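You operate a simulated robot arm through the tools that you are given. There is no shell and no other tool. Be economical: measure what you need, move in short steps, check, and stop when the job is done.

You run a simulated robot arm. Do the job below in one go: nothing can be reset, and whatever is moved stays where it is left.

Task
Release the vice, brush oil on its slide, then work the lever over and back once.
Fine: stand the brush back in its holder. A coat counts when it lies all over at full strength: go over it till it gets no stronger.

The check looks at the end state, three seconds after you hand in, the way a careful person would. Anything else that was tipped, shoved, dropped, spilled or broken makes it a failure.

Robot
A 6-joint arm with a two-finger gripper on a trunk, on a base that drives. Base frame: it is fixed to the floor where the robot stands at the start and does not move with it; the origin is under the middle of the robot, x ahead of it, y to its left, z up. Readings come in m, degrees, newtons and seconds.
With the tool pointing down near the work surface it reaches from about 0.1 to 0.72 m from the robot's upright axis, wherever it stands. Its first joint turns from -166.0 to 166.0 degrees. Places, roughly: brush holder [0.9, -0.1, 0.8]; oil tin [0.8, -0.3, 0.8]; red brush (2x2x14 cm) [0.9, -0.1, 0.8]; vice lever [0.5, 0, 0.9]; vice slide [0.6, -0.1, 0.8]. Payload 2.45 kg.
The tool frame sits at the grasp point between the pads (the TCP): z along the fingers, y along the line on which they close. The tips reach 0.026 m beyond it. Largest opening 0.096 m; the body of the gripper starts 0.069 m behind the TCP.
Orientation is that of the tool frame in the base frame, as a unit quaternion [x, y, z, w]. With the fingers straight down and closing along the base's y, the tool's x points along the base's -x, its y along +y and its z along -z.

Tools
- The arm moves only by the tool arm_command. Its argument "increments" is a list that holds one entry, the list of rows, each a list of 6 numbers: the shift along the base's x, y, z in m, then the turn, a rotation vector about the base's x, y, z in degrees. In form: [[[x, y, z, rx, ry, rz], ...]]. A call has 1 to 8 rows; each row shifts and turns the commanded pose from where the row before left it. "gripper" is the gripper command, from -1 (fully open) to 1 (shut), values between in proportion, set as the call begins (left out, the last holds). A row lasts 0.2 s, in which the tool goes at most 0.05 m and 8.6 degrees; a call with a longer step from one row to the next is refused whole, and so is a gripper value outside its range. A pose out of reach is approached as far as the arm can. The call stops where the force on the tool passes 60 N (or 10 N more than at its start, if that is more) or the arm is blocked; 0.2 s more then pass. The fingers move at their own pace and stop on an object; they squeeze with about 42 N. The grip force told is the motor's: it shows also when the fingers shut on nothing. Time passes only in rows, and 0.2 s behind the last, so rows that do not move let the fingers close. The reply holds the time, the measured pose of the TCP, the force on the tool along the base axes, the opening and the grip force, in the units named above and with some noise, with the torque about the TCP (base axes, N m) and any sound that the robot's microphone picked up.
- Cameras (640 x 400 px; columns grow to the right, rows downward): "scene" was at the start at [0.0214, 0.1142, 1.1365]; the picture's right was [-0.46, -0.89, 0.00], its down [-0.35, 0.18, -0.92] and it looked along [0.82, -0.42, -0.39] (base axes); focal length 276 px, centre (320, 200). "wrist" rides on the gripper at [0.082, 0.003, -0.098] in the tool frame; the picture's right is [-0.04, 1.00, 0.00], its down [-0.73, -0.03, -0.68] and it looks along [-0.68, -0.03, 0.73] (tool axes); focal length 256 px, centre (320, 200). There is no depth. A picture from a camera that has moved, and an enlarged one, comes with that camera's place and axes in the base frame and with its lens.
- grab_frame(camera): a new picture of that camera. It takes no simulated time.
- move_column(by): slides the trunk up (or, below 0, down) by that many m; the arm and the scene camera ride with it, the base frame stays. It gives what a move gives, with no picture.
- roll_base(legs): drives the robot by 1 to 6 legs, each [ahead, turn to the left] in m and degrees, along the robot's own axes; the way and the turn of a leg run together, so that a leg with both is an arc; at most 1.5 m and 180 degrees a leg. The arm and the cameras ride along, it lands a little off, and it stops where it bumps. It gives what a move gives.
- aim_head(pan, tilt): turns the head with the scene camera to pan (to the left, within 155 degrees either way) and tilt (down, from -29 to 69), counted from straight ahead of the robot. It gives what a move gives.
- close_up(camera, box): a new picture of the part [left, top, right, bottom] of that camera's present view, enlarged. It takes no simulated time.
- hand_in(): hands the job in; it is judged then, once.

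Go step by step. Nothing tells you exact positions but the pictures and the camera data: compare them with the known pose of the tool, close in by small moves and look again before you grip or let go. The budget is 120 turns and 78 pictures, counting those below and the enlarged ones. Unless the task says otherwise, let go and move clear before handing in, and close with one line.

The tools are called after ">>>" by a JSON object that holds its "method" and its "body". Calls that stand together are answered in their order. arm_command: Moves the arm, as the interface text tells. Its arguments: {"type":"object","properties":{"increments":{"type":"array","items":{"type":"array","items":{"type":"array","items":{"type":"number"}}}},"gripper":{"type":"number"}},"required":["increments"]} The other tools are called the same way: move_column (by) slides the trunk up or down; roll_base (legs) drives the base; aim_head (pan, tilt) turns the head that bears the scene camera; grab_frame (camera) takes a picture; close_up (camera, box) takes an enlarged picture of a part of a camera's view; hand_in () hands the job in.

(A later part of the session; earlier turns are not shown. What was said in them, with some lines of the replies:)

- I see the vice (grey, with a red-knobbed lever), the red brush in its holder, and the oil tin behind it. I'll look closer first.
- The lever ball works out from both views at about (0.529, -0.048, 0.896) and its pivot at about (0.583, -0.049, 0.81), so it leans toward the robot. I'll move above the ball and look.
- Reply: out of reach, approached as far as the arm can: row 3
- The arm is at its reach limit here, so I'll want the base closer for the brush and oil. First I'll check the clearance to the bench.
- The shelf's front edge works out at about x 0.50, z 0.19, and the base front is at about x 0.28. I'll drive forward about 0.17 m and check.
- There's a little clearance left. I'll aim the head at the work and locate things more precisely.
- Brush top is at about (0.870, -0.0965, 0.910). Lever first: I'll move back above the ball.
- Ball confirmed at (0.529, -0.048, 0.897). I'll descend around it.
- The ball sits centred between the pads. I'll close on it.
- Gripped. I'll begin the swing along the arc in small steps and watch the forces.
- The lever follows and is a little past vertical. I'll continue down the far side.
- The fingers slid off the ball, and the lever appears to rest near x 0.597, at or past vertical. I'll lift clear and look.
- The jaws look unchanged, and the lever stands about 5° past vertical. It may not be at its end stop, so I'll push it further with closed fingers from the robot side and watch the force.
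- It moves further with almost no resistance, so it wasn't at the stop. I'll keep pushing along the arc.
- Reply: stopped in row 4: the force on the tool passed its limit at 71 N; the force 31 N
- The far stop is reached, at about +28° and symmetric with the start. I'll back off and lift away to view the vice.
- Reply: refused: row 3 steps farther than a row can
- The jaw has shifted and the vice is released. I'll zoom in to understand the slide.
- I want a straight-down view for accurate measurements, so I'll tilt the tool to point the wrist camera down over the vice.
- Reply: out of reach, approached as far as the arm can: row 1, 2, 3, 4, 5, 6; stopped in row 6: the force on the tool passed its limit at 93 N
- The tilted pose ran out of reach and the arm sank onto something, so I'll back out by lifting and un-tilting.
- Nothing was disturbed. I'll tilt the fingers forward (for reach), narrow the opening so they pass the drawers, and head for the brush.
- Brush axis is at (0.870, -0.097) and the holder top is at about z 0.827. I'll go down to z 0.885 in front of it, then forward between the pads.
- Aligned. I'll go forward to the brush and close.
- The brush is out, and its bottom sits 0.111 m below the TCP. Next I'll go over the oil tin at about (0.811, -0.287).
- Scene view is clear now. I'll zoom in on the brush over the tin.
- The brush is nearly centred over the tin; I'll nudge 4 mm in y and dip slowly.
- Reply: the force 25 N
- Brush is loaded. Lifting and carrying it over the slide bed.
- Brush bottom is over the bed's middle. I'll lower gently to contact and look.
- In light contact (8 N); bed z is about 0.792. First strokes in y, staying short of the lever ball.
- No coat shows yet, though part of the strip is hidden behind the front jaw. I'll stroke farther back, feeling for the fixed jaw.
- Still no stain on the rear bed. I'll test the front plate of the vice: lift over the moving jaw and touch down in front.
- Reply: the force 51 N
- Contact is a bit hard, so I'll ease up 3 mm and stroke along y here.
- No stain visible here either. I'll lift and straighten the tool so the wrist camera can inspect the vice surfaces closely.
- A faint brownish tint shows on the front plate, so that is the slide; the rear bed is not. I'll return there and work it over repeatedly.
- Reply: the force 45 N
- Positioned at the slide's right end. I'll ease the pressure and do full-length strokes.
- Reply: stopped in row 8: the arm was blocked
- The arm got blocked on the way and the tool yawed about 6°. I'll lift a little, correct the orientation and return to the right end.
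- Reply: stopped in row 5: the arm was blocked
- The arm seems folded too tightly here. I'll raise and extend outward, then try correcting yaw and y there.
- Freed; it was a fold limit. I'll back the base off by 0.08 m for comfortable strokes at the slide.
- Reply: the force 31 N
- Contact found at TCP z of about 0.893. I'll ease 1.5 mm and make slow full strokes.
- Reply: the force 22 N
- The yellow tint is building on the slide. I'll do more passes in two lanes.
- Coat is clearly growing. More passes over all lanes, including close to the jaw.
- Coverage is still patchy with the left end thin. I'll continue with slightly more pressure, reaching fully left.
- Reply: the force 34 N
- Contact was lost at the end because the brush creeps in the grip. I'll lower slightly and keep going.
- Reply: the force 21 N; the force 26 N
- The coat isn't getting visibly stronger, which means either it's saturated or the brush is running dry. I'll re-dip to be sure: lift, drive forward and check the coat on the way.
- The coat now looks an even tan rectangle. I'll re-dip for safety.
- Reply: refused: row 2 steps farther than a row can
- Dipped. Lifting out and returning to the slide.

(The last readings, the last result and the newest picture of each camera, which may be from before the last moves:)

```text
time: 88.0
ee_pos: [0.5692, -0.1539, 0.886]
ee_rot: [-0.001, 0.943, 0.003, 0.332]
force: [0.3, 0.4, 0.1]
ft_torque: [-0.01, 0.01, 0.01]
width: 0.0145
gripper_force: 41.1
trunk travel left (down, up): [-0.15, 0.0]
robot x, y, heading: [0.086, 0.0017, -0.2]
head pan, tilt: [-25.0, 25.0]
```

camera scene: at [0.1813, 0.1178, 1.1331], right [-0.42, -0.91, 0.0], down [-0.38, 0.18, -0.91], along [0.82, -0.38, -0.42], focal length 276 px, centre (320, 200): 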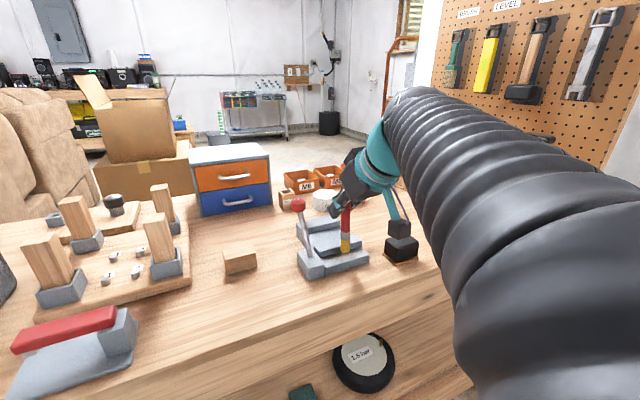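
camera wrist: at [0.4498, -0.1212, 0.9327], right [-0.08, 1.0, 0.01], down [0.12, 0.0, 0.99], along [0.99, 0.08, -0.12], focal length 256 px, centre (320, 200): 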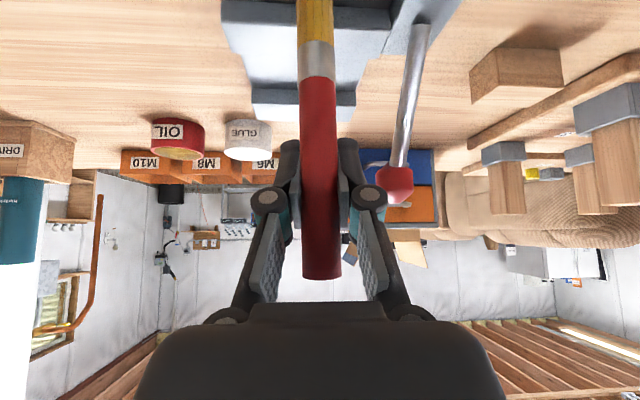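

Just above contact. I'll lower 2.5 mm and stroke three lanes.

>>> {"method": "arm_command", "body": {"increments": [[[0.0, 0.018, -0.0025, 0, 0, 0], [0, 0.02, 0, 0, 0, 0], [0, 0.02, 0, 0, 0, 0], [0, 0.015, 0, 0, 0, 0], [0, 0, 0, 0, 0, 0], [0, -0.025, 0, 0, 0, 0], [0, -0.025, 0, 0, 0, 0], [0, -0.025, 0, 0, 0, 0]]]}}

>>> {"method": "arm_command", "body": {"increments": [[[0.006, 0.02, -0.0005, 0, 0, 0], [0, 0.02, 0, 0, 0, 0], [0, 0.02, 0, 0, 0, 0], [0, 0.015, 0, 0, 0, 0], [0, 0, 0, 0, 0, 0], [0, -0.025, 0, 0, 0, 0], [0, -0.025, 0, 0, 0, 0], [0, -0.025, 0, 0, 0, 0]]]}}

>>> {"method": "arm_command", "body": {"increments": [[[-0.012, 0.02, -0.0005, 0, 0, 0], [0, 0.02, 0, 0, 0, 0], [0, 0.02, 0, 0, 0, 0], [0, 0.015, 0, 0, 0, 0], [0, 0, 0, 0, 0, 0], [0, -0.025, 0, 0, 0, 0], [0, -0.025, 0, 0, 0, 0], [0, -0.025, 0, 0, 0, 0]]]}}

>>> {"method": "close_up", "body": {"camera": "scene", "box": [280, 190, 380, 270]}}

```text
time: 89.8
ee_pos: [0.5672, -0.1566, 0.8848]
ee_rot: [-0.002, 0.943, 0.004, 0.334]
force: [1.1, 13.1, 33.7]
ft_torque: [1.07, 0.15, -0.09]
width: 0.0159
gripper_force: 41.4
trunk travel left (down, up): [-0.15, 0.0]
robot x, y, heading: [0.0784, -0.0023, -0.1]
head pan, tilt: [-25.0, 25.0]
```

```text
time: 91.6
ee_pos: [0.5736, -0.1557, 0.8839]
ee_rot: [-0.002, 0.943, 0.004, 0.332]
force: [-1.4, 6.2, 18.7]
ft_torque: [0.41, 0.15, -0.04]
width: 0.0147
gripper_force: 41.2
trunk travel left (down, up): [-0.15, 0.0]
robot x, y, heading: [0.0831, -0.0022, 0.0]
head pan, tilt: [-25.0, 25.0]
```

```text
time: 93.4
ee_pos: [0.5608, -0.1574, 0.8834]
ee_rot: [-0.001, 0.943, 0.005, 0.332]
force: [2.2, 3.1, 8.7]
ft_torque: [0.29, -0.12, -0.02]
width: 0.0146
gripper_force: 41.2
trunk travel left (down, up): [-0.15, 0.0]
robot x, y, heading: [0.0789, 0.0002, -0.2]
head pan, tilt: [-25.0, 25.0]
```

```text
5.00 times, centred on (330, 230) of scene
camera zoom: at [0.1044, 0.1183, 1.1331], right [-0.42, -0.91, 0.0], down [-0.38, 0.18, -0.91], along [0.82, -0.38, -0.42], focal length 1382 px, centre (270, 50)
```

zoom: 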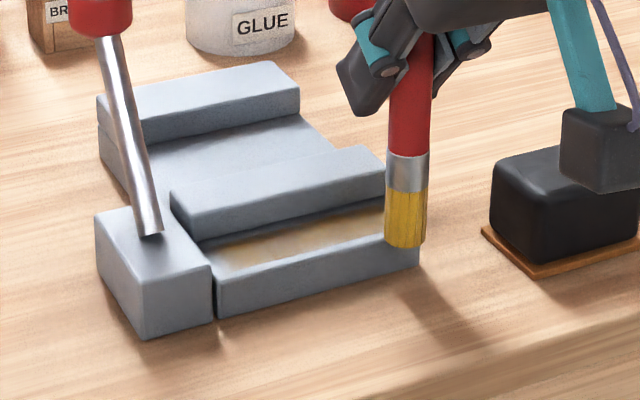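

Uniform, with no stronger tone: it appears saturated. I'll make one more pass near the jaw and mid, then lift and inspect.

>>> {"method": "arm_command", "body": {"increments": [[[0.015, 0.02, -0.0005, 0, 0, 0], [0, 0.02, 0, 0, 0, 0], [0, 0.02, 0, 0, 0, 0], [0, 0.015, 0, 0, 0, 0], [0, 0, 0, 0, 0, 0], [0, -0.025, 0, 0, 0, 0], [0, -0.025, 0, 0, 0, 0], [0, -0.025, 0, 0, 0, 0]]]}}

>>> {"method": "arm_command", "body": {"increments": [[[-0.008, 0.02, -0.0005, 0, 0, 0], [0, 0.02, 0, 0, 0, 0], [0, 0.02, 0, 0, 0, 0], [0, 0.015, 0, 0, 0, 0], [0, 0, 0, 0, 0, 0], [0, -0.025, 0, 0, 0, 0], [0, -0.025, 0, 0, 0, 0], [0, -0.025, 0, 0, 0, 0]]]}}

>>> {"method": "arm_command", "body": {"increments": [[[0, 0, 0.04, 0, 0, 0], [0.01, 0, 0.045, 0, 0, 0], [0.04, 0.01, 0.02, 0, 0, 0], [0.045, 0.015, 0, 0, 0, 0], [0.045, 0.015, 0, 0, 0, 0], [0, 0, 0, 0, 0, 0]]]}}

>>> {"method": "close_up", "body": {"camera": "scene", "box": [280, 190, 380, 270]}}

```text
time: 95.2
ee_pos: [0.5763, -0.1554, 0.8822]
ee_rot: [-0.002, 0.943, 0.004, 0.333]
force: [-0.6, 6.4, 19.5]
ft_torque: [0.39, 0.08, -0.05]
width: 0.0148
gripper_force: 41.3
trunk travel left (down, up): [-0.15, 0.0]
robot x, y, heading: [0.082, 0.0013, -0.0]
head pan, tilt: [-25.0, 25.0]
```

```text
time: 97.0
ee_pos: [0.5694, -0.1542, 0.8812]
ee_rot: [-0.003, 0.943, 0.004, 0.333]
force: [0.6, 11.2, 31.1]
ft_torque: [0.89, 0.09, -0.07]
width: 0.0154
gripper_force: 41.0
trunk travel left (down, up): [-0.15, 0.0]
robot x, y, heading: [0.0816, 0.0048, 0.1]
head pan, tilt: [-25.0, 25.0]
```

```text
time: 98.4
ee_pos: [0.7103, -0.1162, 0.9875]
ee_rot: [-0.001, 0.943, 0.003, 0.332]
force: [-0.2, -0.3, -0.2]
ft_torque: [-0.03, 0.02, 0.03]
width: 0.0146
gripper_force: 40.5
trunk travel left (down, up): [-0.15, 0.0]
robot x, y, heading: [0.0837, -0.0004, -0.2]
head pan, tilt: [-25.0, 25.0]
```

```text
5.00 times, centred on (330, 230) of scene
camera zoom: at [0.1046, 0.1179, 1.1331], right [-0.42, -0.91, 0.0], down [-0.38, 0.18, -0.91], along [0.82, -0.38, -0.42], focal length 1382 px, centre (270, 50)
```

zoom: 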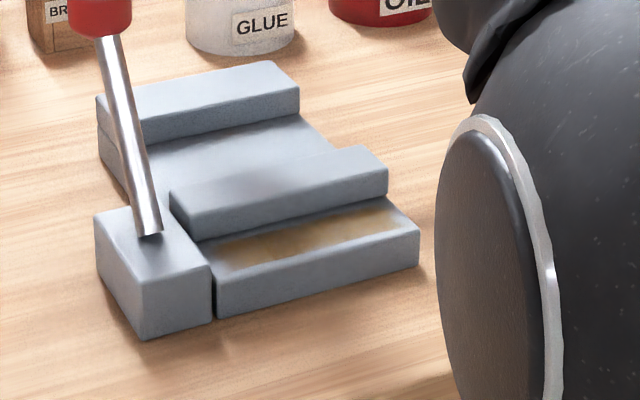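

The patch is well defined but slightly mottled, paler toward the left. One more round with extra work at the left end.

>>> {"method": "arm_command", "body": {"increments": [[[-0.045, 0, 0, 0, 0, 0], [-0.045, 0, 0, 0, 0, 0], [-0.045, 0.005, 0, 0, 0, 0], [-0.005, 0.01, -0.04, 0, 0, 0], [0, 0.003, -0.045, 0, 0, 0], [0, 0, -0.02, 0, 0, 0], [0, 0, -0.0025, 0, 0, 0], [0, 0, 0, 0, 0, 0]]]}}

```text
time: 100.2
ee_pos: [0.5709, -0.0987, 0.8815]
ee_rot: [-0.001, 0.942, 0.002, 0.336]
force: [0.4, 0.0, 29.6]
ft_torque: [0.02, -0.02, 0.01]
width: 0.0148
gripper_force: 40.8
trunk travel left (down, up): [-0.15, 0.0]
robot x, y, heading: [0.0848, 0.001, 0.0]
head pan, tilt: [-25.0, 25.0]
```

>>> {"method": "arm_command", "body": {"increments": [[[0, 0.016, 0.001, 0, 0, 0], [0, -0.016, 0, 0, 0, 0], [0, -0.016, 0, 0, 0, 0], [0.005, 0.016, 0, 0, 0, 0], [0, 0.016, 0, 0, 0, 0], [0, -0.016, 0, 0, 0, 0], [-0.01, 0, 0, 0, 0, 0], [0, 0.016, 0, 0, 0, 0]]]}}

>>> {"method": "arm_command", "body": {"increments": [[[0, -0.016, -0.0005, 0, 0, 0], [0, -0.02, 0, 0, 0, 0], [0, -0.02, 0, 0, 0, 0], [0, -0.018, 0, 0, 0, 0], [0.005, 0.018, 0, 0, 0, 0], [0, 0.02, 0, 0, 0, 0], [0, 0.02, 0, 0, 0, 0], [0, 0.016, 0, 0, 0, 0]]]}}

>>> {"method": "arm_command", "body": {"increments": [[[0.006, -0.016, -0.0005, 0, 0, 0], [0, -0.02, 0, 0, 0, 0], [0, -0.02, 0, 0, 0, 0], [0, -0.018, 0, 0, 0, 0], [-0.003, 0.018, 0, 0, 0, 0], [0, 0.02, 0, 0, 0, 0], [0, 0.02, 0, 0, 0, 0], [0, 0.016, 0, 0, 0, 0]]]}}

>>> {"method": "arm_command", "body": {"increments": [[[-0.006, -0.016, -0.0005, 0, 0, 0], [0, -0.02, 0, 0, 0, 0], [0, -0.02, 0, 0, 0, 0], [0, -0.018, 0, 0, 0, 0], [-0.003, 0.018, 0, 0, 0, 0], [0, 0.02, 0, 0, 0, 0], [0, 0.02, 0, 0, 0, 0], [0, 0.016, 0, 0, 0, 0]]]}}

>>> {"method": "arm_command", "body": {"increments": [[[0, -0.003, 0.04, 0, 0, 0], [0.005, -0.01, 0.045, 0, 0, 0], [0.045, -0.005, 0.02, 0, 0, 0], [0.045, 0, 0, 0, 0, 0], [0.045, 0, 0, 0, 0, 0], [0, 0, 0, 0, 0, 0]]]}}

>>> {"method": "close_up", "body": {"camera": "scene", "box": [280, 190, 380, 270]}}

```text
time: 102.0
ee_pos: [0.5646, -0.0825, 0.88]
ee_rot: [0.0, 0.943, 0.002, 0.333]
force: [-1.4, -11.8, 24.4]
ft_torque: [-0.89, 0.26, 0.02]
width: 0.015
gripper_force: 40.5
trunk travel left (down, up): [-0.15, 0.0]
robot x, y, heading: [0.0863, -0.0036, 0.1]
head pan, tilt: [-25.0, 25.0]
```

```text
time: 103.8
ee_pos: [0.5687, -0.0837, 0.88]
ee_rot: [-0.001, 0.943, 0.004, 0.333]
force: [-1.5, -2.0, 5.8]
ft_torque: [-0.22, 0.1, 0.02]
width: 0.0147
gripper_force: 40.8
trunk travel left (down, up): [-0.15, 0.0]
robot x, y, heading: [0.0822, -0.0023, 0.0]
head pan, tilt: [-25.0, 25.0]
```

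```text
time: 105.6
ee_pos: [0.5726, -0.0812, 0.8795]
ee_rot: [-0.001, 0.943, 0.004, 0.333]
force: [-0.9, -4.1, 14.8]
ft_torque: [-0.39, 0.08, 0.0]
width: 0.0149
gripper_force: 40.8
trunk travel left (down, up): [-0.15, 0.0]
robot x, y, heading: [0.0829, 0.0074, -0.2]
head pan, tilt: [-25.0, 25.0]
```

```text
time: 107.4
ee_pos: [0.5629, -0.081, 0.8803]
ee_rot: [-0.002, 0.943, 0.004, 0.332]
force: [-1.2, -7.5, 15.9]
ft_torque: [-0.61, 0.14, 0.01]
width: 0.0143
gripper_force: 40.5
trunk travel left (down, up): [-0.15, 0.0]
robot x, y, heading: [0.0818, 0.0032, -0.0]
head pan, tilt: [-25.0, 25.0]
```

```text
time: 108.8
ee_pos: [0.7034, -0.1004, 0.9829]
ee_rot: [-0.002, 0.943, 0.003, 0.332]
force: [0.8, -0.1, 0.5]
ft_torque: [-0.05, -0.02, -0.03]
width: 0.0145
gripper_force: 41.1
trunk travel left (down, up): [-0.15, 0.0]
robot x, y, heading: [0.0797, -0.0015, 0.1]
head pan, tilt: [-25.0, 25.0]
```

```text
5.00 times, centred on (330, 230) of scene
camera zoom: at [0.1046, 0.1179, 1.1331], right [-0.42, -0.91, 0.0], down [-0.38, 0.18, -0.91], along [0.82, -0.38, -0.42], focal length 1382 px, centre (270, 50)
```

zoom: 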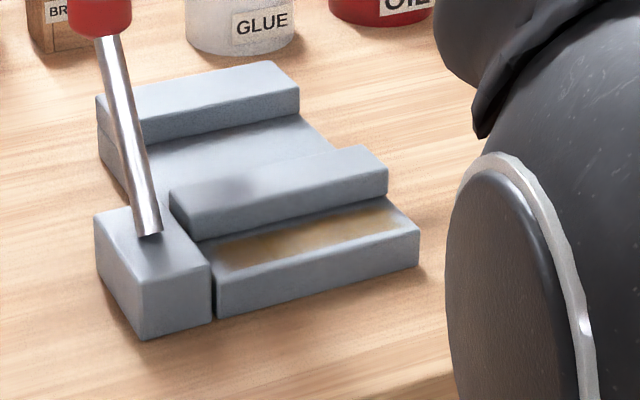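

More even and slightly stronger than before. One more round to confirm it stops changing.

>>> {"method": "arm_command", "body": {"increments": [[[-0.045, 0, 0, 0, 0, 0], [-0.045, 0, 0, 0, 0, 0], [-0.04, 0.005, 0, 0, 0, 0], [-0.0, 0.007, -0.045, 0, 0, 0], [0, 0.003, -0.045, 0, 0, 0], [0, 0, -0.012, 0, 0, 0], [0, 0, -0.0025, 0, 0, 0], [0, 0, 0, 0, 0, 0]]]}}

```text
time: 110.6
ee_pos: [0.5741, -0.0855, 0.8813]
ee_rot: [-0.002, 0.943, 0.003, 0.332]
force: [-0.2, 0.1, -0.2]
ft_torque: [0.0, 0.01, -0.02]
width: 0.0147
gripper_force: 40.4
trunk travel left (down, up): [-0.15, 0.0]
robot x, y, heading: [0.0831, 0.0007, -0.2]
head pan, tilt: [-25.0, 25.0]
```

>>> {"method": "arm_command", "body": {"increments": [[[0, 0.003, -0.0035, 0, 0, 0], [0, -0.018, 0, 0, 0, 0], [0, -0.02, 0, 0, 0, 0], [0, -0.02, 0, 0, 0, 0], [0, -0.02, 0, 0, 0, 0], [-0.006, 0, 0, 0, 0, 0], [0, 0.02, 0, 0, 0, 0], [0, 0.02, 0, 0, 0, 0]]]}}

>>> {"method": "arm_command", "body": {"increments": [[[0, 0.02, -0.0005, 0, 0, 0], [0, 0.018, 0, 0, 0, 0], [-0.006, 0, 0, 0, 0, 0], [0, -0.02, 0, 0, 0, 0], [0, -0.02, 0, 0, 0, 0], [0, -0.02, 0, 0, 0, 0], [0, -0.018, 0, 0, 0, 0], [0, 0, 0, 0, 0, 0]]]}}

>>> {"method": "arm_command", "body": {"increments": [[[0.003, 0.02, -0.0005, 0, 0, 0], [0, 0.02, 0, 0, 0, 0], [0, 0.02, 0, 0, 0, 0], [0, 0.018, 0, 0, 0, 0], [0.006, -0.018, -0.0005, 0, 0, 0], [0, -0.02, 0, 0, 0, 0], [0, -0.02, 0, 0, 0, 0], [0, -0.02, 0, 0, 0, 0]]]}}

>>> {"method": "arm_command", "body": {"increments": [[[0.003, 0.02, -0.0005, 0, 0, 0], [0, 0.02, 0, 0, 0, 0], [0, 0.02, 0, 0, 0, 0], [0, 0.018, 0, 0, 0, 0], [-0.01, -0.018, -0.0005, 0, 0, 0], [0, -0.02, 0, 0, 0, 0], [0, -0.02, 0, 0, 0, 0], [0, -0.02, 0, 0, 0, 0]]]}}

>>> {"method": "arm_command", "body": {"increments": [[[0, 0.005, 0.04, 0, 0, 0], [0.005, 0.01, 0.045, 0, 0, 0], [0.04, 0.02, 0.02, 0, 0, 0], [0.045, 0.02, 0, 0, 0, 0], [0.045, 0.0, 0, 0, 0, 0], [0, 0, 0, 0, 0, 0]]]}}

>>> {"method": "close_up", "body": {"camera": "scene", "box": [280, 190, 380, 270]}}

```text
time: 112.4
ee_pos: [0.5664, -0.1198, 0.8783]
ee_rot: [-0.002, 0.942, 0.003, 0.335]
force: [-2.8, -12.0, 33.3]
ft_torque: [-0.91, 0.3, 0.07]
width: 0.0148
gripper_force: 40.7
trunk travel left (down, up): [-0.15, 0.0]
robot x, y, heading: [0.082, 0.0032, -0.2]
head pan, tilt: [-25.0, 25.0]
```

```text
time: 114.2
ee_pos: [0.5611, -0.1583, 0.878]
ee_rot: [-0.003, 0.943, 0.003, 0.334]
force: [-1.7, 12.9, 37.9]
ft_torque: [0.81, 0.29, -0.04]
width: 0.0153
gripper_force: 41.3
trunk travel left (down, up): [-0.15, 0.0]
robot x, y, heading: [0.0805, -0.002, -0.1]
head pan, tilt: [-25.0, 25.0]
```

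```text
time: 116.0
ee_pos: [0.5707, -0.1594, 0.8761]
ee_rot: [-0.001, 0.943, 0.002, 0.334]
force: [-0.6, 12.7, 37.7]
ft_torque: [0.82, 0.24, -0.09]
width: 0.0151
gripper_force: 41.2
trunk travel left (down, up): [-0.15, 0.0]
robot x, y, heading: [0.0819, -0.0013, -0.2]
head pan, tilt: [-25.0, 25.0]
```

```text
time: 117.8
ee_pos: [0.5642, -0.1597, 0.8756]
ee_rot: [-0.002, 0.943, 0.003, 0.334]
force: [-0.1, 12.3, 31.8]
ft_torque: [0.72, 0.19, -0.05]
width: 0.0148
gripper_force: 41.4
trunk travel left (down, up): [-0.15, 0.0]
robot x, y, heading: [0.0833, 0.003, -0.0]
head pan, tilt: [-25.0, 25.0]
```

```text
time: 119.2
ee_pos: [0.6979, -0.103, 0.9785]
ee_rot: [0.0, 0.943, 0.004, 0.332]
force: [0.2, -0.4, 0.3]
ft_torque: [0.0, -0.02, 0.0]
width: 0.0148
gripper_force: 41.2
trunk travel left (down, up): [-0.15, 0.0]
robot x, y, heading: [0.0834, 0.0014, -0.0]
head pan, tilt: [-25.0, 25.0]
```

```text
5.00 times, centred on (330, 230) of scene
camera zoom: at [0.1046, 0.118, 1.1331], right [-0.42, -0.91, 0.0], down [-0.38, 0.18, -0.91], along [0.82, -0.38, -0.42], focal length 1382 px, centre (270, 50)
```

zoom: 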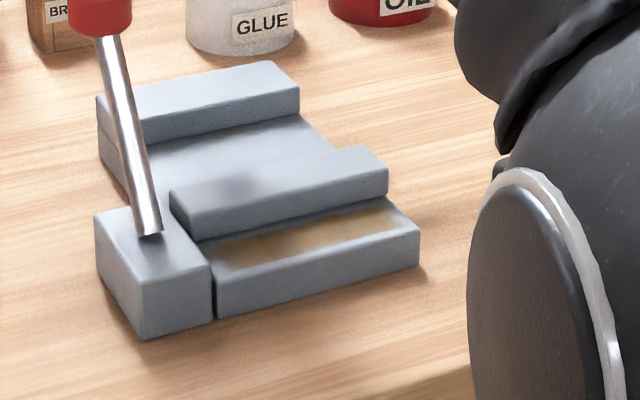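

No further change, so the coat is saturated. Now I'll return the brush to its holder: drive forward and approach above it.

>>> {"method": "roll_base", "body": {"legs": [[0.08, 0]]}}

>>> {"method": "arm_command", "body": {"increments": [[[0.03, 0.002, 0, 0, 0, 0], [0.03, 0.002, 0, 0, 0, 0], [0.02, 0.002, 0, 0, 0, 0], [0.012, 0, -0.02, 0, 0, 0], [0, 0, 0, 0, 0, 0]]]}}

>>> {"method": "close_up", "body": {"camera": "scene", "box": [260, 150, 340, 220]}}

>>> {"method": "grab_frame", "body": {"camera": "wrist"}}

```text
time: 120.2
ee_pos: [0.7782, -0.1032, 0.9777]
ee_rot: [-0.001, 0.943, 0.003, 0.333]
force: [-0.1, 0.9, -0.2]
ft_torque: [0.01, 0.0, -0.02]
width: 0.0145
gripper_force: 41.4
trunk travel left (down, up): [-0.15, 0.0]
robot x, y, heading: [0.1632, -0.0005, 0.1]
head pan, tilt: [-25.0, 25.0]
```

```text
time: 121.4
ee_pos: [0.8687, -0.0957, 0.9578]
ee_rot: [-0.003, 0.943, 0.005, 0.332]
force: [-0.2, -0.5, 0.8]
ft_torque: [-0.01, 0.0, 0.02]
width: 0.0149
gripper_force: 40.9
trunk travel left (down, up): [-0.15, 0.0]
robot x, y, heading: [0.1661, -0.0009, 0.1]
head pan, tilt: [-25.0, 25.0]
```

```text
5.71 times, centred on (300, 185) of scene
camera zoom: at [0.1854, 0.1179, 1.1331], right [-0.42, -0.91, 0.0], down [-0.38, 0.18, -0.91], along [0.82, -0.38, -0.42], focal length 1579 px, centre (434, 286)
```

zoom: 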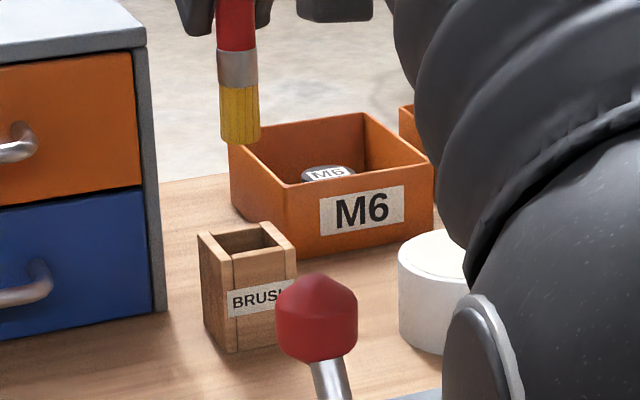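

```text
8 pictures are left
camera wrist: at [0.744, -0.0941, 0.9825], right [0.02, 1.0, 0.03], down [0.15, -0.03, 0.99], along [0.99, -0.02, -0.15], focal length 256 px, centre (320, 200)
```

wrist: 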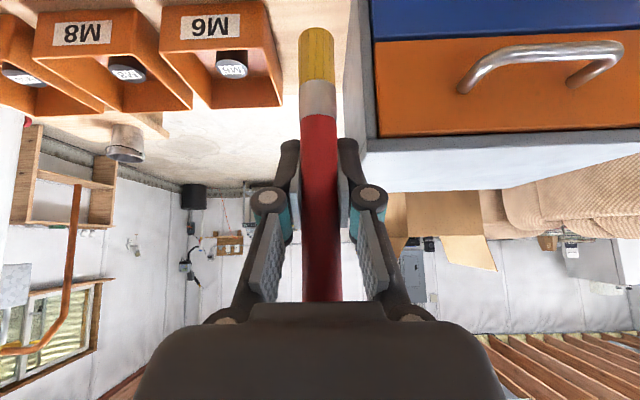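

The brush slid up in the grip, so its bottom is now about 0.082 m below the TCP. I'll align to the original pick position (x 0.873, y -0.0968) and lower to just above the holder.

>>> {"method": "arm_command", "body": {"increments": [[[0.0045, -0.0008, 0, 0, 0, 0], [0, 0, -0.02, 0, 0, 0], [0, 0, -0.017, 0, 0, 0], [0, 0, 0, 0, 0, 0]]]}}

>>> {"method": "close_up", "body": {"camera": "scene", "box": [270, 160, 320, 210]}}

```text
time: 122.4
ee_pos: [0.8742, -0.0972, 0.9211]
ee_rot: [-0.002, 0.943, 0.003, 0.332]
force: [1.5, -0.3, 0.0]
ft_torque: [0.01, 0.01, 0.0]
width: 0.0147
gripper_force: 41.0
trunk travel left (down, up): [-0.15, 0.0]
robot x, y, heading: [0.1606, -0.0007, 0.1]
head pan, tilt: [-25.0, 25.0]
```

```text
8.00 times, centred on (295, 185) of scene
camera zoom: at [0.1854, 0.1179, 1.1331], right [-0.42, -0.91, 0.0], down [-0.38, 0.18, -0.91], along [0.82, -0.38, -0.42], focal length 2211 px, centre (520, 320)
```

zoom: 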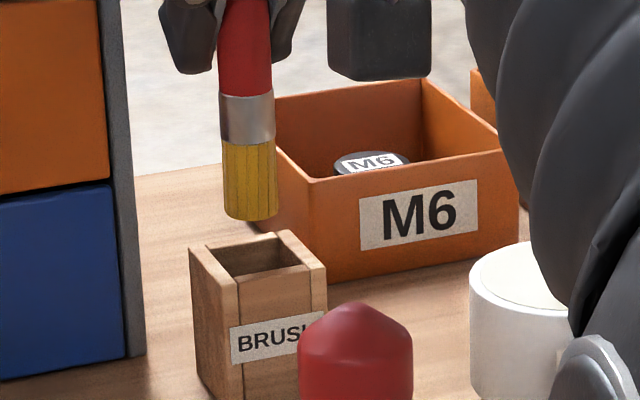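

Aligned within a couple of mm of the hole. I'll shift 1 mm right and lower in.

>>> {"method": "arm_command", "body": {"increments": [[[0, -0.001, -0.012, 0, 0, 0], [0, 0, -0.012, 0, 0, 0], [0, 0, -0.012, 0, 0, 0], [0, 0, 0, 0, 0, 0]]]}}

>>> {"method": "close_up", "body": {"camera": "scene", "box": [270, 160, 320, 210]}}

```text
time: 123.4
ee_pos: [0.8733, -0.0987, 0.8857]
ee_rot: [-0.002, 0.943, 0.003, 0.331]
force: [-0.7, 0.5, -0.5]
ft_torque: [-0.02, -0.02, 0.01]
width: 0.0148
gripper_force: 40.8
trunk travel left (down, up): [-0.15, 0.0]
robot x, y, heading: [0.162, 0.0017, -0.0]
head pan, tilt: [-25.0, 25.0]
```

```text
8.00 times, centred on (295, 185) of scene
camera zoom: at [0.1854, 0.1179, 1.1331], right [-0.42, -0.91, 0.0], down [-0.38, 0.18, -0.91], along [0.82, -0.38, -0.42], focal length 2211 px, centre (520, 320)
```

zoom: 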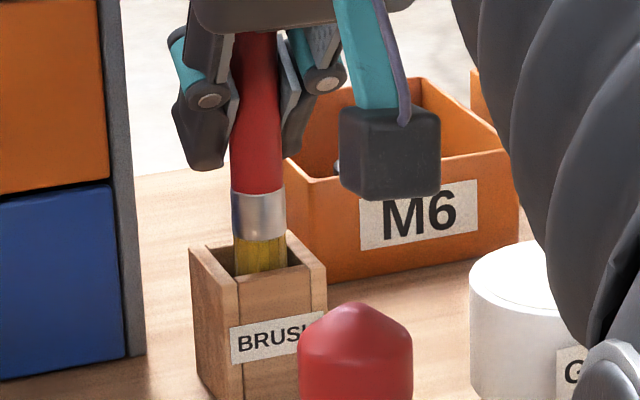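

The bristles are inside with no contact force. Continuing down.

>>> {"method": "arm_command", "body": {"increments": [[[0, 0, -0.01, 0, 0, 0], [0, 0, -0.008, 0, 0, 0], [0, 0, -0.004, 0, 0, 0], [0, 0, 0, 0, 0, 0]]]}}

```text
time: 124.4
ee_pos: [0.8744, -0.0984, 0.8648]
ee_rot: [-0.002, 0.943, 0.003, 0.332]
force: [0.6, 0.1, -0.3]
ft_torque: [-0.01, -0.03, 0.01]
width: 0.015
gripper_force: 41.4
trunk travel left (down, up): [-0.15, 0.0]
robot x, y, heading: [0.1631, -0.0009, -0.1]
head pan, tilt: [-25.0, 25.0]
```

>>> {"method": "arm_command", "body": {"increments": [[[0, 0, -0.002, 0, 0, 0], [0, 0, -0.001, 0, 0, 0], [0, 0, 0, 0, 0, 0]]]}}

>>> {"method": "arm_command", "body": {"increments": [[[0, 0, 0, 0, 0, 0], [0, 0, 0, 0, 0, 0], [0, 0, 0, 0, 0, 0]]], "gripper": 0.16}}

>>> {"method": "arm_command", "body": {"increments": [[[-0.015, 0, 0, 0, 0, 0], [-0.02, 0, 0, 0, 0, 0], [-0.025, 0, 0, 0, 0, 0], [0, 0, 0.04, 0, 0, 0], [0, 0, 0.04, 0, 0, 0], [0, 0, 0, 0, 0, 0]]]}}

>>> {"method": "close_up", "body": {"camera": "scene", "box": [250, 140, 350, 230]}}

```text
time: 125.2
ee_pos: [0.8737, -0.0998, 0.8601]
ee_rot: [-0.002, 0.943, 0.004, 0.332]
force: [-0.1, -0.8, 0.0]
ft_torque: [-0.01, 0.01, -0.02]
width: 0.0149
gripper_force: 41.0
trunk travel left (down, up): [-0.15, 0.0]
robot x, y, heading: [0.1657, 0.0033, -0.1]
head pan, tilt: [-25.0, 25.0]
```

```text
time: 126.0
ee_pos: [0.8753, -0.1007, 0.8606]
ee_rot: [-0.001, 0.943, 0.003, 0.332]
force: [0.3, -0.1, 0.6]
ft_torque: [0.01, -0.03, -0.02]
width: 0.0405
gripper_force: 0.0
trunk travel left (down, up): [-0.15, 0.0]
robot x, y, heading: [0.1649, 0.0016, -0.0]
head pan, tilt: [-25.0, 25.0]
```

```text
time: 127.4
ee_pos: [0.815, -0.1002, 0.939]
ee_rot: [-0.002, 0.943, 0.004, 0.332]
force: [-0.1, 0.1, 0.5]
ft_torque: [0.02, 0.01, 0.0]
width: 0.0404
gripper_force: 0.0
trunk travel left (down, up): [-0.15, 0.0]
robot x, y, heading: [0.1641, 0.0007, -0.1]
head pan, tilt: [-25.0, 25.0]
```

```text
4.44 times, centred on (300, 185) of scene
camera zoom: at [0.1854, 0.1179, 1.1331], right [-0.42, -0.91, 0.0], down [-0.38, 0.18, -0.91], along [0.82, -0.38, -0.42], focal length 1228 px, centre (409, 267)
```

zoom: 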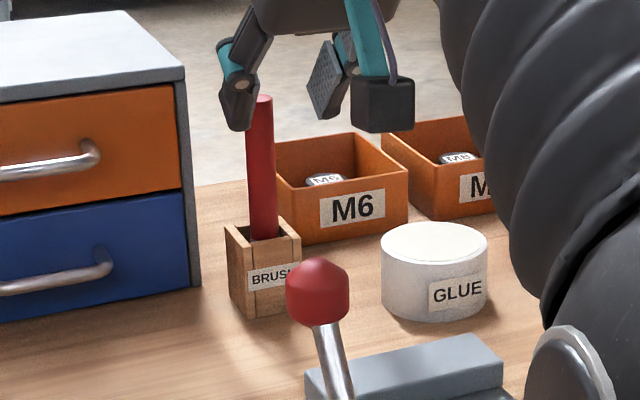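

The brush stands in its holder. Next I'll close the fingers, straighten the tool and go behind the lever (far side).

>>> {"method": "arm_command", "body": {"increments": [[[-0.035, 0, 0.02, 0, 0, 0], [-0.04, 0, 0, 0, 0, 0], [-0.03, 0, 0, 0, 8, 0], [-0.005, 0, 0, 0, 8, 0], [0, 0, 0, 0, 8, 0], [0, 0, 0, 0, 8, 0], [0, 0, 0, 0, 7.2, 0], [0, 0, 0, 0, 0, 0]]], "gripper": 1}}

```text
time: 129.2
ee_pos: [0.7028, -0.1002, 0.9597]
ee_rot: [-0.001, 1.0, 0.004, -0.004]
force: [-0.3, 0.5, -0.8]
ft_torque: [0.0, 0.02, 0.04]
width: 0.0
gripper_force: 28.3
trunk travel left (down, up): [-0.15, 0.0]
robot x, y, heading: [0.1629, -0.0017, -0.3]
head pan, tilt: [-25.0, 25.0]
```

>>> {"method": "arm_command", "body": {"increments": [[[0, 0.025, 0, 0, 0, 0], [0, 0.026, 0, 0, 0, 0], [0, 0, -0.035, 0, 0, 0], [0, 0, -0.03, 0, 0, 0], [-0.02, 0, 0, 0, 0, 0], [0, 0, 0, 0, 0, 0]]]}}

>>> {"method": "close_up", "body": {"camera": "scene", "box": [250, 160, 370, 280]}}

```text
time: 130.6
ee_pos: [0.6834, -0.0478, 0.8962]
ee_rot: [-0.002, 1.0, 0.004, -0.004]
force: [0.7, -0.2, 0.6]
ft_torque: [0.0, -0.01, 0.01]
width: 0.0
gripper_force: 28.4
trunk travel left (down, up): [-0.15, 0.0]
robot x, y, heading: [0.1603, 0.0044, 0.1]
head pan, tilt: [-25.0, 25.0]
```

```text
3.33 times, centred on (310, 220) of scene
camera zoom: at [0.1854, 0.118, 1.1331], right [-0.42, -0.91, 0.0], down [-0.38, 0.18, -0.91], along [0.82, -0.38, -0.42], focal length 921 px, centre (353, 133)
```

zoom: 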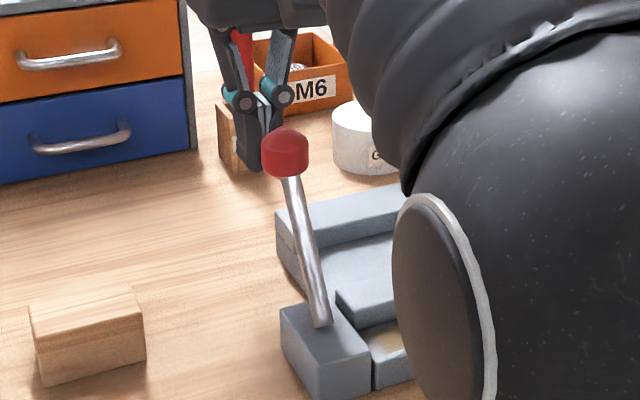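

Fingers are directly behind the ball. I'll push it toward the robot to its stop.

>>> {"method": "arm_command", "body": {"increments": [[[-0.02, -0.001, 0, 0, 0, 0], [-0.015, 0, 0.002, 0, 0, 0], [-0.015, 0, 0.002, 0, 0, 0], [-0.015, 0, 0.001, 0, 0, 0], [-0.015, 0, 0, 0, 0, 0], [-0.015, 0, -0.002, 0, 0, 0], [-0.015, 0, -0.003, 0, 0, 0], [-0.01, 0, -0.002, 0, 0, 0]]]}}

```text
time: 132.4
ee_pos: [0.5678, -0.05, 0.894]
ee_rot: [0.0, 1.0, 0.005, 0.0]
force: [26.8, -0.3, 10.4]
ft_torque: [-0.09, -0.55, -0.06]
width: 0.0056
gripper_force: 28.6
trunk travel left (down, up): [-0.15, 0.0]
robot x, y, heading: [0.1629, -0.0008, 0.1]
head pan, tilt: [-25.0, 25.0]
```

Resistance is building at the stop. I'll push a little more to be sure it's fully over.

>>> {"method": "arm_command", "body": {"increments": [[[-0.005, 0, -0.001, 0, 0, 0], [-0.005, 0, -0.001, 0, 0, 0], [-0.005, 0, 0, 0, 0, 0], [0, 0, 0, 0, 0, 0]]]}}

>>> {"method": "close_up", "body": {"camera": "scene", "box": [260, 190, 380, 280]}}

```text
time: 132.8
ee_pos: [0.5647, -0.0502, 0.8944]
ee_rot: [-0.001, 1.0, 0.004, 0.007]
force: [18.9, -1.3, 11.3]
ft_torque: [-0.06, -0.36, -0.05]
width: 0.0061
gripper_force: 28.0
trunk travel left (down, up): [-0.15, 0.0]
robot x, y, heading: [0.1678, 0.0005, -0.2]
head pan, tilt: [-25.0, 25.0]
stopped in row 2: the force on the tool passed its limit at 68 N (the readings are from after the stop); the commanded pose is now the measured one
```

```text
4.44 times, centred on (320, 235) of scene
camera zoom: at [0.1867, 0.1179, 1.1331], right [-0.42, -0.91, 0.0], down [-0.38, 0.18, -0.91], along [0.82, -0.38, -0.42], focal length 1228 px, centre (320, 44)
```

zoom: 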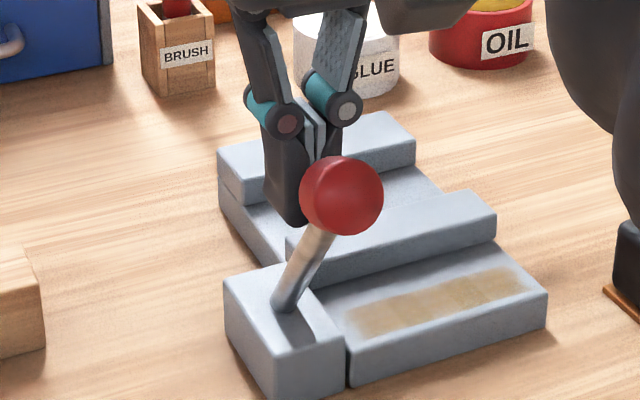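

Lever is fully over, and the coat shows as an even rectangle. Now I'll go round to the robot side for the way back.

>>> {"method": "arm_command", "body": {"increments": [[[0.015, 0, 0.01, 0, 0, 0], [0, 0, 0.04, 0, 0, 0], [0, 0, 0.03, 0, 0, 0], [-0.04, 0, 0, 0, 0, 0], [-0.045, 0, 0, 0, 0, 0], [-0.02, 0, 0, 0, 0, 0], [0, 0, 0, 0, 0, 0]]]}}

>>> {"method": "arm_command", "body": {"increments": [[[-0.003, 0.001, -0.04, 0, 0, 0], [0, 0, -0.038, 0, 0, 0], [0, 0, 0, 0, 0, 0]]]}}

```text
time: 134.4
ee_pos: [0.4741, -0.049, 0.9735]
ee_rot: [-0.001, 1.0, 0.003, 0.004]
force: [0.9, 0.3, 0.0]
ft_torque: [0.02, 0.02, 0.0]
width: 0.0001
gripper_force: 28.3
trunk travel left (down, up): [-0.15, 0.0]
robot x, y, heading: [0.1635, -0.0005, -0.0]
head pan, tilt: [-25.0, 25.0]
```

```text
time: 135.2
ee_pos: [0.4715, -0.0492, 0.8926]
ee_rot: [-0.001, 1.0, 0.003, 0.004]
force: [-0.7, 0.6, -1.3]
ft_torque: [-0.01, -0.03, -0.03]
width: 0.0002
gripper_force: 28.8
trunk travel left (down, up): [-0.15, 0.0]
robot x, y, heading: [0.1623, -0.0006, -0.1]
head pan, tilt: [-25.0, 25.0]
```

Pushing the lever back to the far (released) stop.

>>> {"method": "arm_command", "body": {"increments": [[[0.02, 0, 0.003, 0, 0, 0], [0.02, 0, 0.003, 0, 0, 0], [0.015, 0, 0.003, 0, 0, 0], [0.015, 0, 0.002, 0, 0, 0], [0.015, 0, 0, 0, 0, 0], [0.015, 0, -0.001, 0, 0, 0], [0.015, 0, -0.002, 0, 0, 0], [0.015, 0, -0.003, 0, 0, 0]]]}}

>>> {"method": "arm_command", "body": {"increments": [[[0.006, 0, -0.002, 0, 0, 0], [0.006, 0, -0.002, 0, 0, 0], [0.005, 0, -0.001, 0, 0, 0], [0.005, 0, -0.001, 0, 0, 0], [0, 0, 0, 0, 0, 0]]]}}

```text
time: 137.1
ee_pos: [0.6017, -0.0488, 0.9004]
ee_rot: [-0.001, 1.0, 0.003, 0.005]
force: [-0.3, 0.3, 0.6]
ft_torque: [-0.01, -0.05, 0.01]
width: 0.0001
gripper_force: 28.4
trunk travel left (down, up): [-0.15, 0.0]
robot x, y, heading: [0.1644, 0.0002, 0.1]
head pan, tilt: [-25.0, 25.0]
```

```text
time: 137.8
ee_pos: [0.6056, -0.0485, 0.9005]
ee_rot: [0.0, 1.0, 0.003, 0.001]
force: [-26.5, 1.1, 16.7]
ft_torque: [0.09, 0.5, 0.01]
width: 0.0061
gripper_force: 28.5
trunk travel left (down, up): [-0.15, 0.0]
robot x, y, heading: [0.1645, -0.0003, -0.0]
head pan, tilt: [-25.0, 25.0]
stopped in row 3: the force on the tool passed its limit at 67 N (the readings are from after the stop); the commanded pose is now the measured one
```

It hit the far stop, same as the first release. I'll back off clear and take a final look.

>>> {"method": "arm_command", "body": {"increments": [[[-0.03, 0, 0, 0, 0, 0], [-0.035, 0, 0.03, 0, 0, 0], [-0.02, 0, 0.045, 0, 0, 0], [-0.03, -0.02, 0, 0, 0, 0], [0, -0.04, 0, 0, 0, 0], [0, 0, 0, 0, 0, 0]]]}}

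>>> {"method": "close_up", "body": {"camera": "scene", "box": [250, 160, 380, 280]}}

```text
time: 139.2
ee_pos: [0.4971, -0.1071, 0.9714]
ee_rot: [-0.001, 1.0, 0.003, 0.001]
force: [0.5, 0.0, -0.2]
ft_torque: [-0.03, 0.01, 0.01]
width: 0.0
gripper_force: 28.6
trunk travel left (down, up): [-0.15, 0.0]
robot x, y, heading: [0.1636, -0.001, -0.1]
head pan, tilt: [-25.0, 25.0]
```

```text
3.33 times, centred on (315, 220) of scene
camera zoom: at [0.1852, 0.118, 1.1331], right [-0.42, -0.91, 0.0], down [-0.38, 0.18, -0.91], along [0.82, -0.38, -0.42], focal length 921 px, centre (337, 133)
```

zoom: 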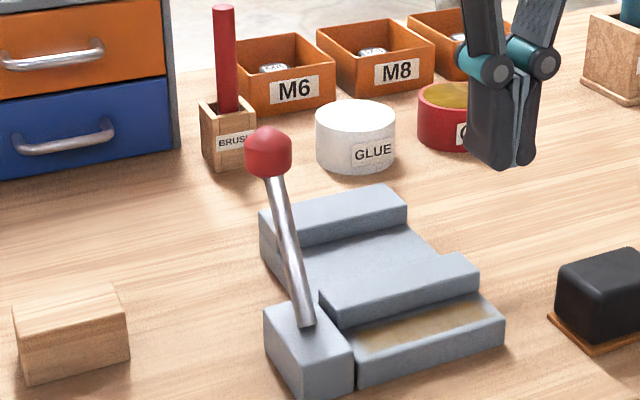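

The lever is back in the released position, the slide is coated, the brush stands in its holder and the arm is clear. Handing in.

>>> {"method": "hand_in", "body": {}}

```text
The job is handed in.
```

The vice is released, its slide is oiled until the coat stopped getting stronger, the lever has been worked over and back once, and the brush is back in its holder. The job is handed in; I saw nothing else disturbed, though early on the gripper pressed down on the vice once (93 N, no visible damage).
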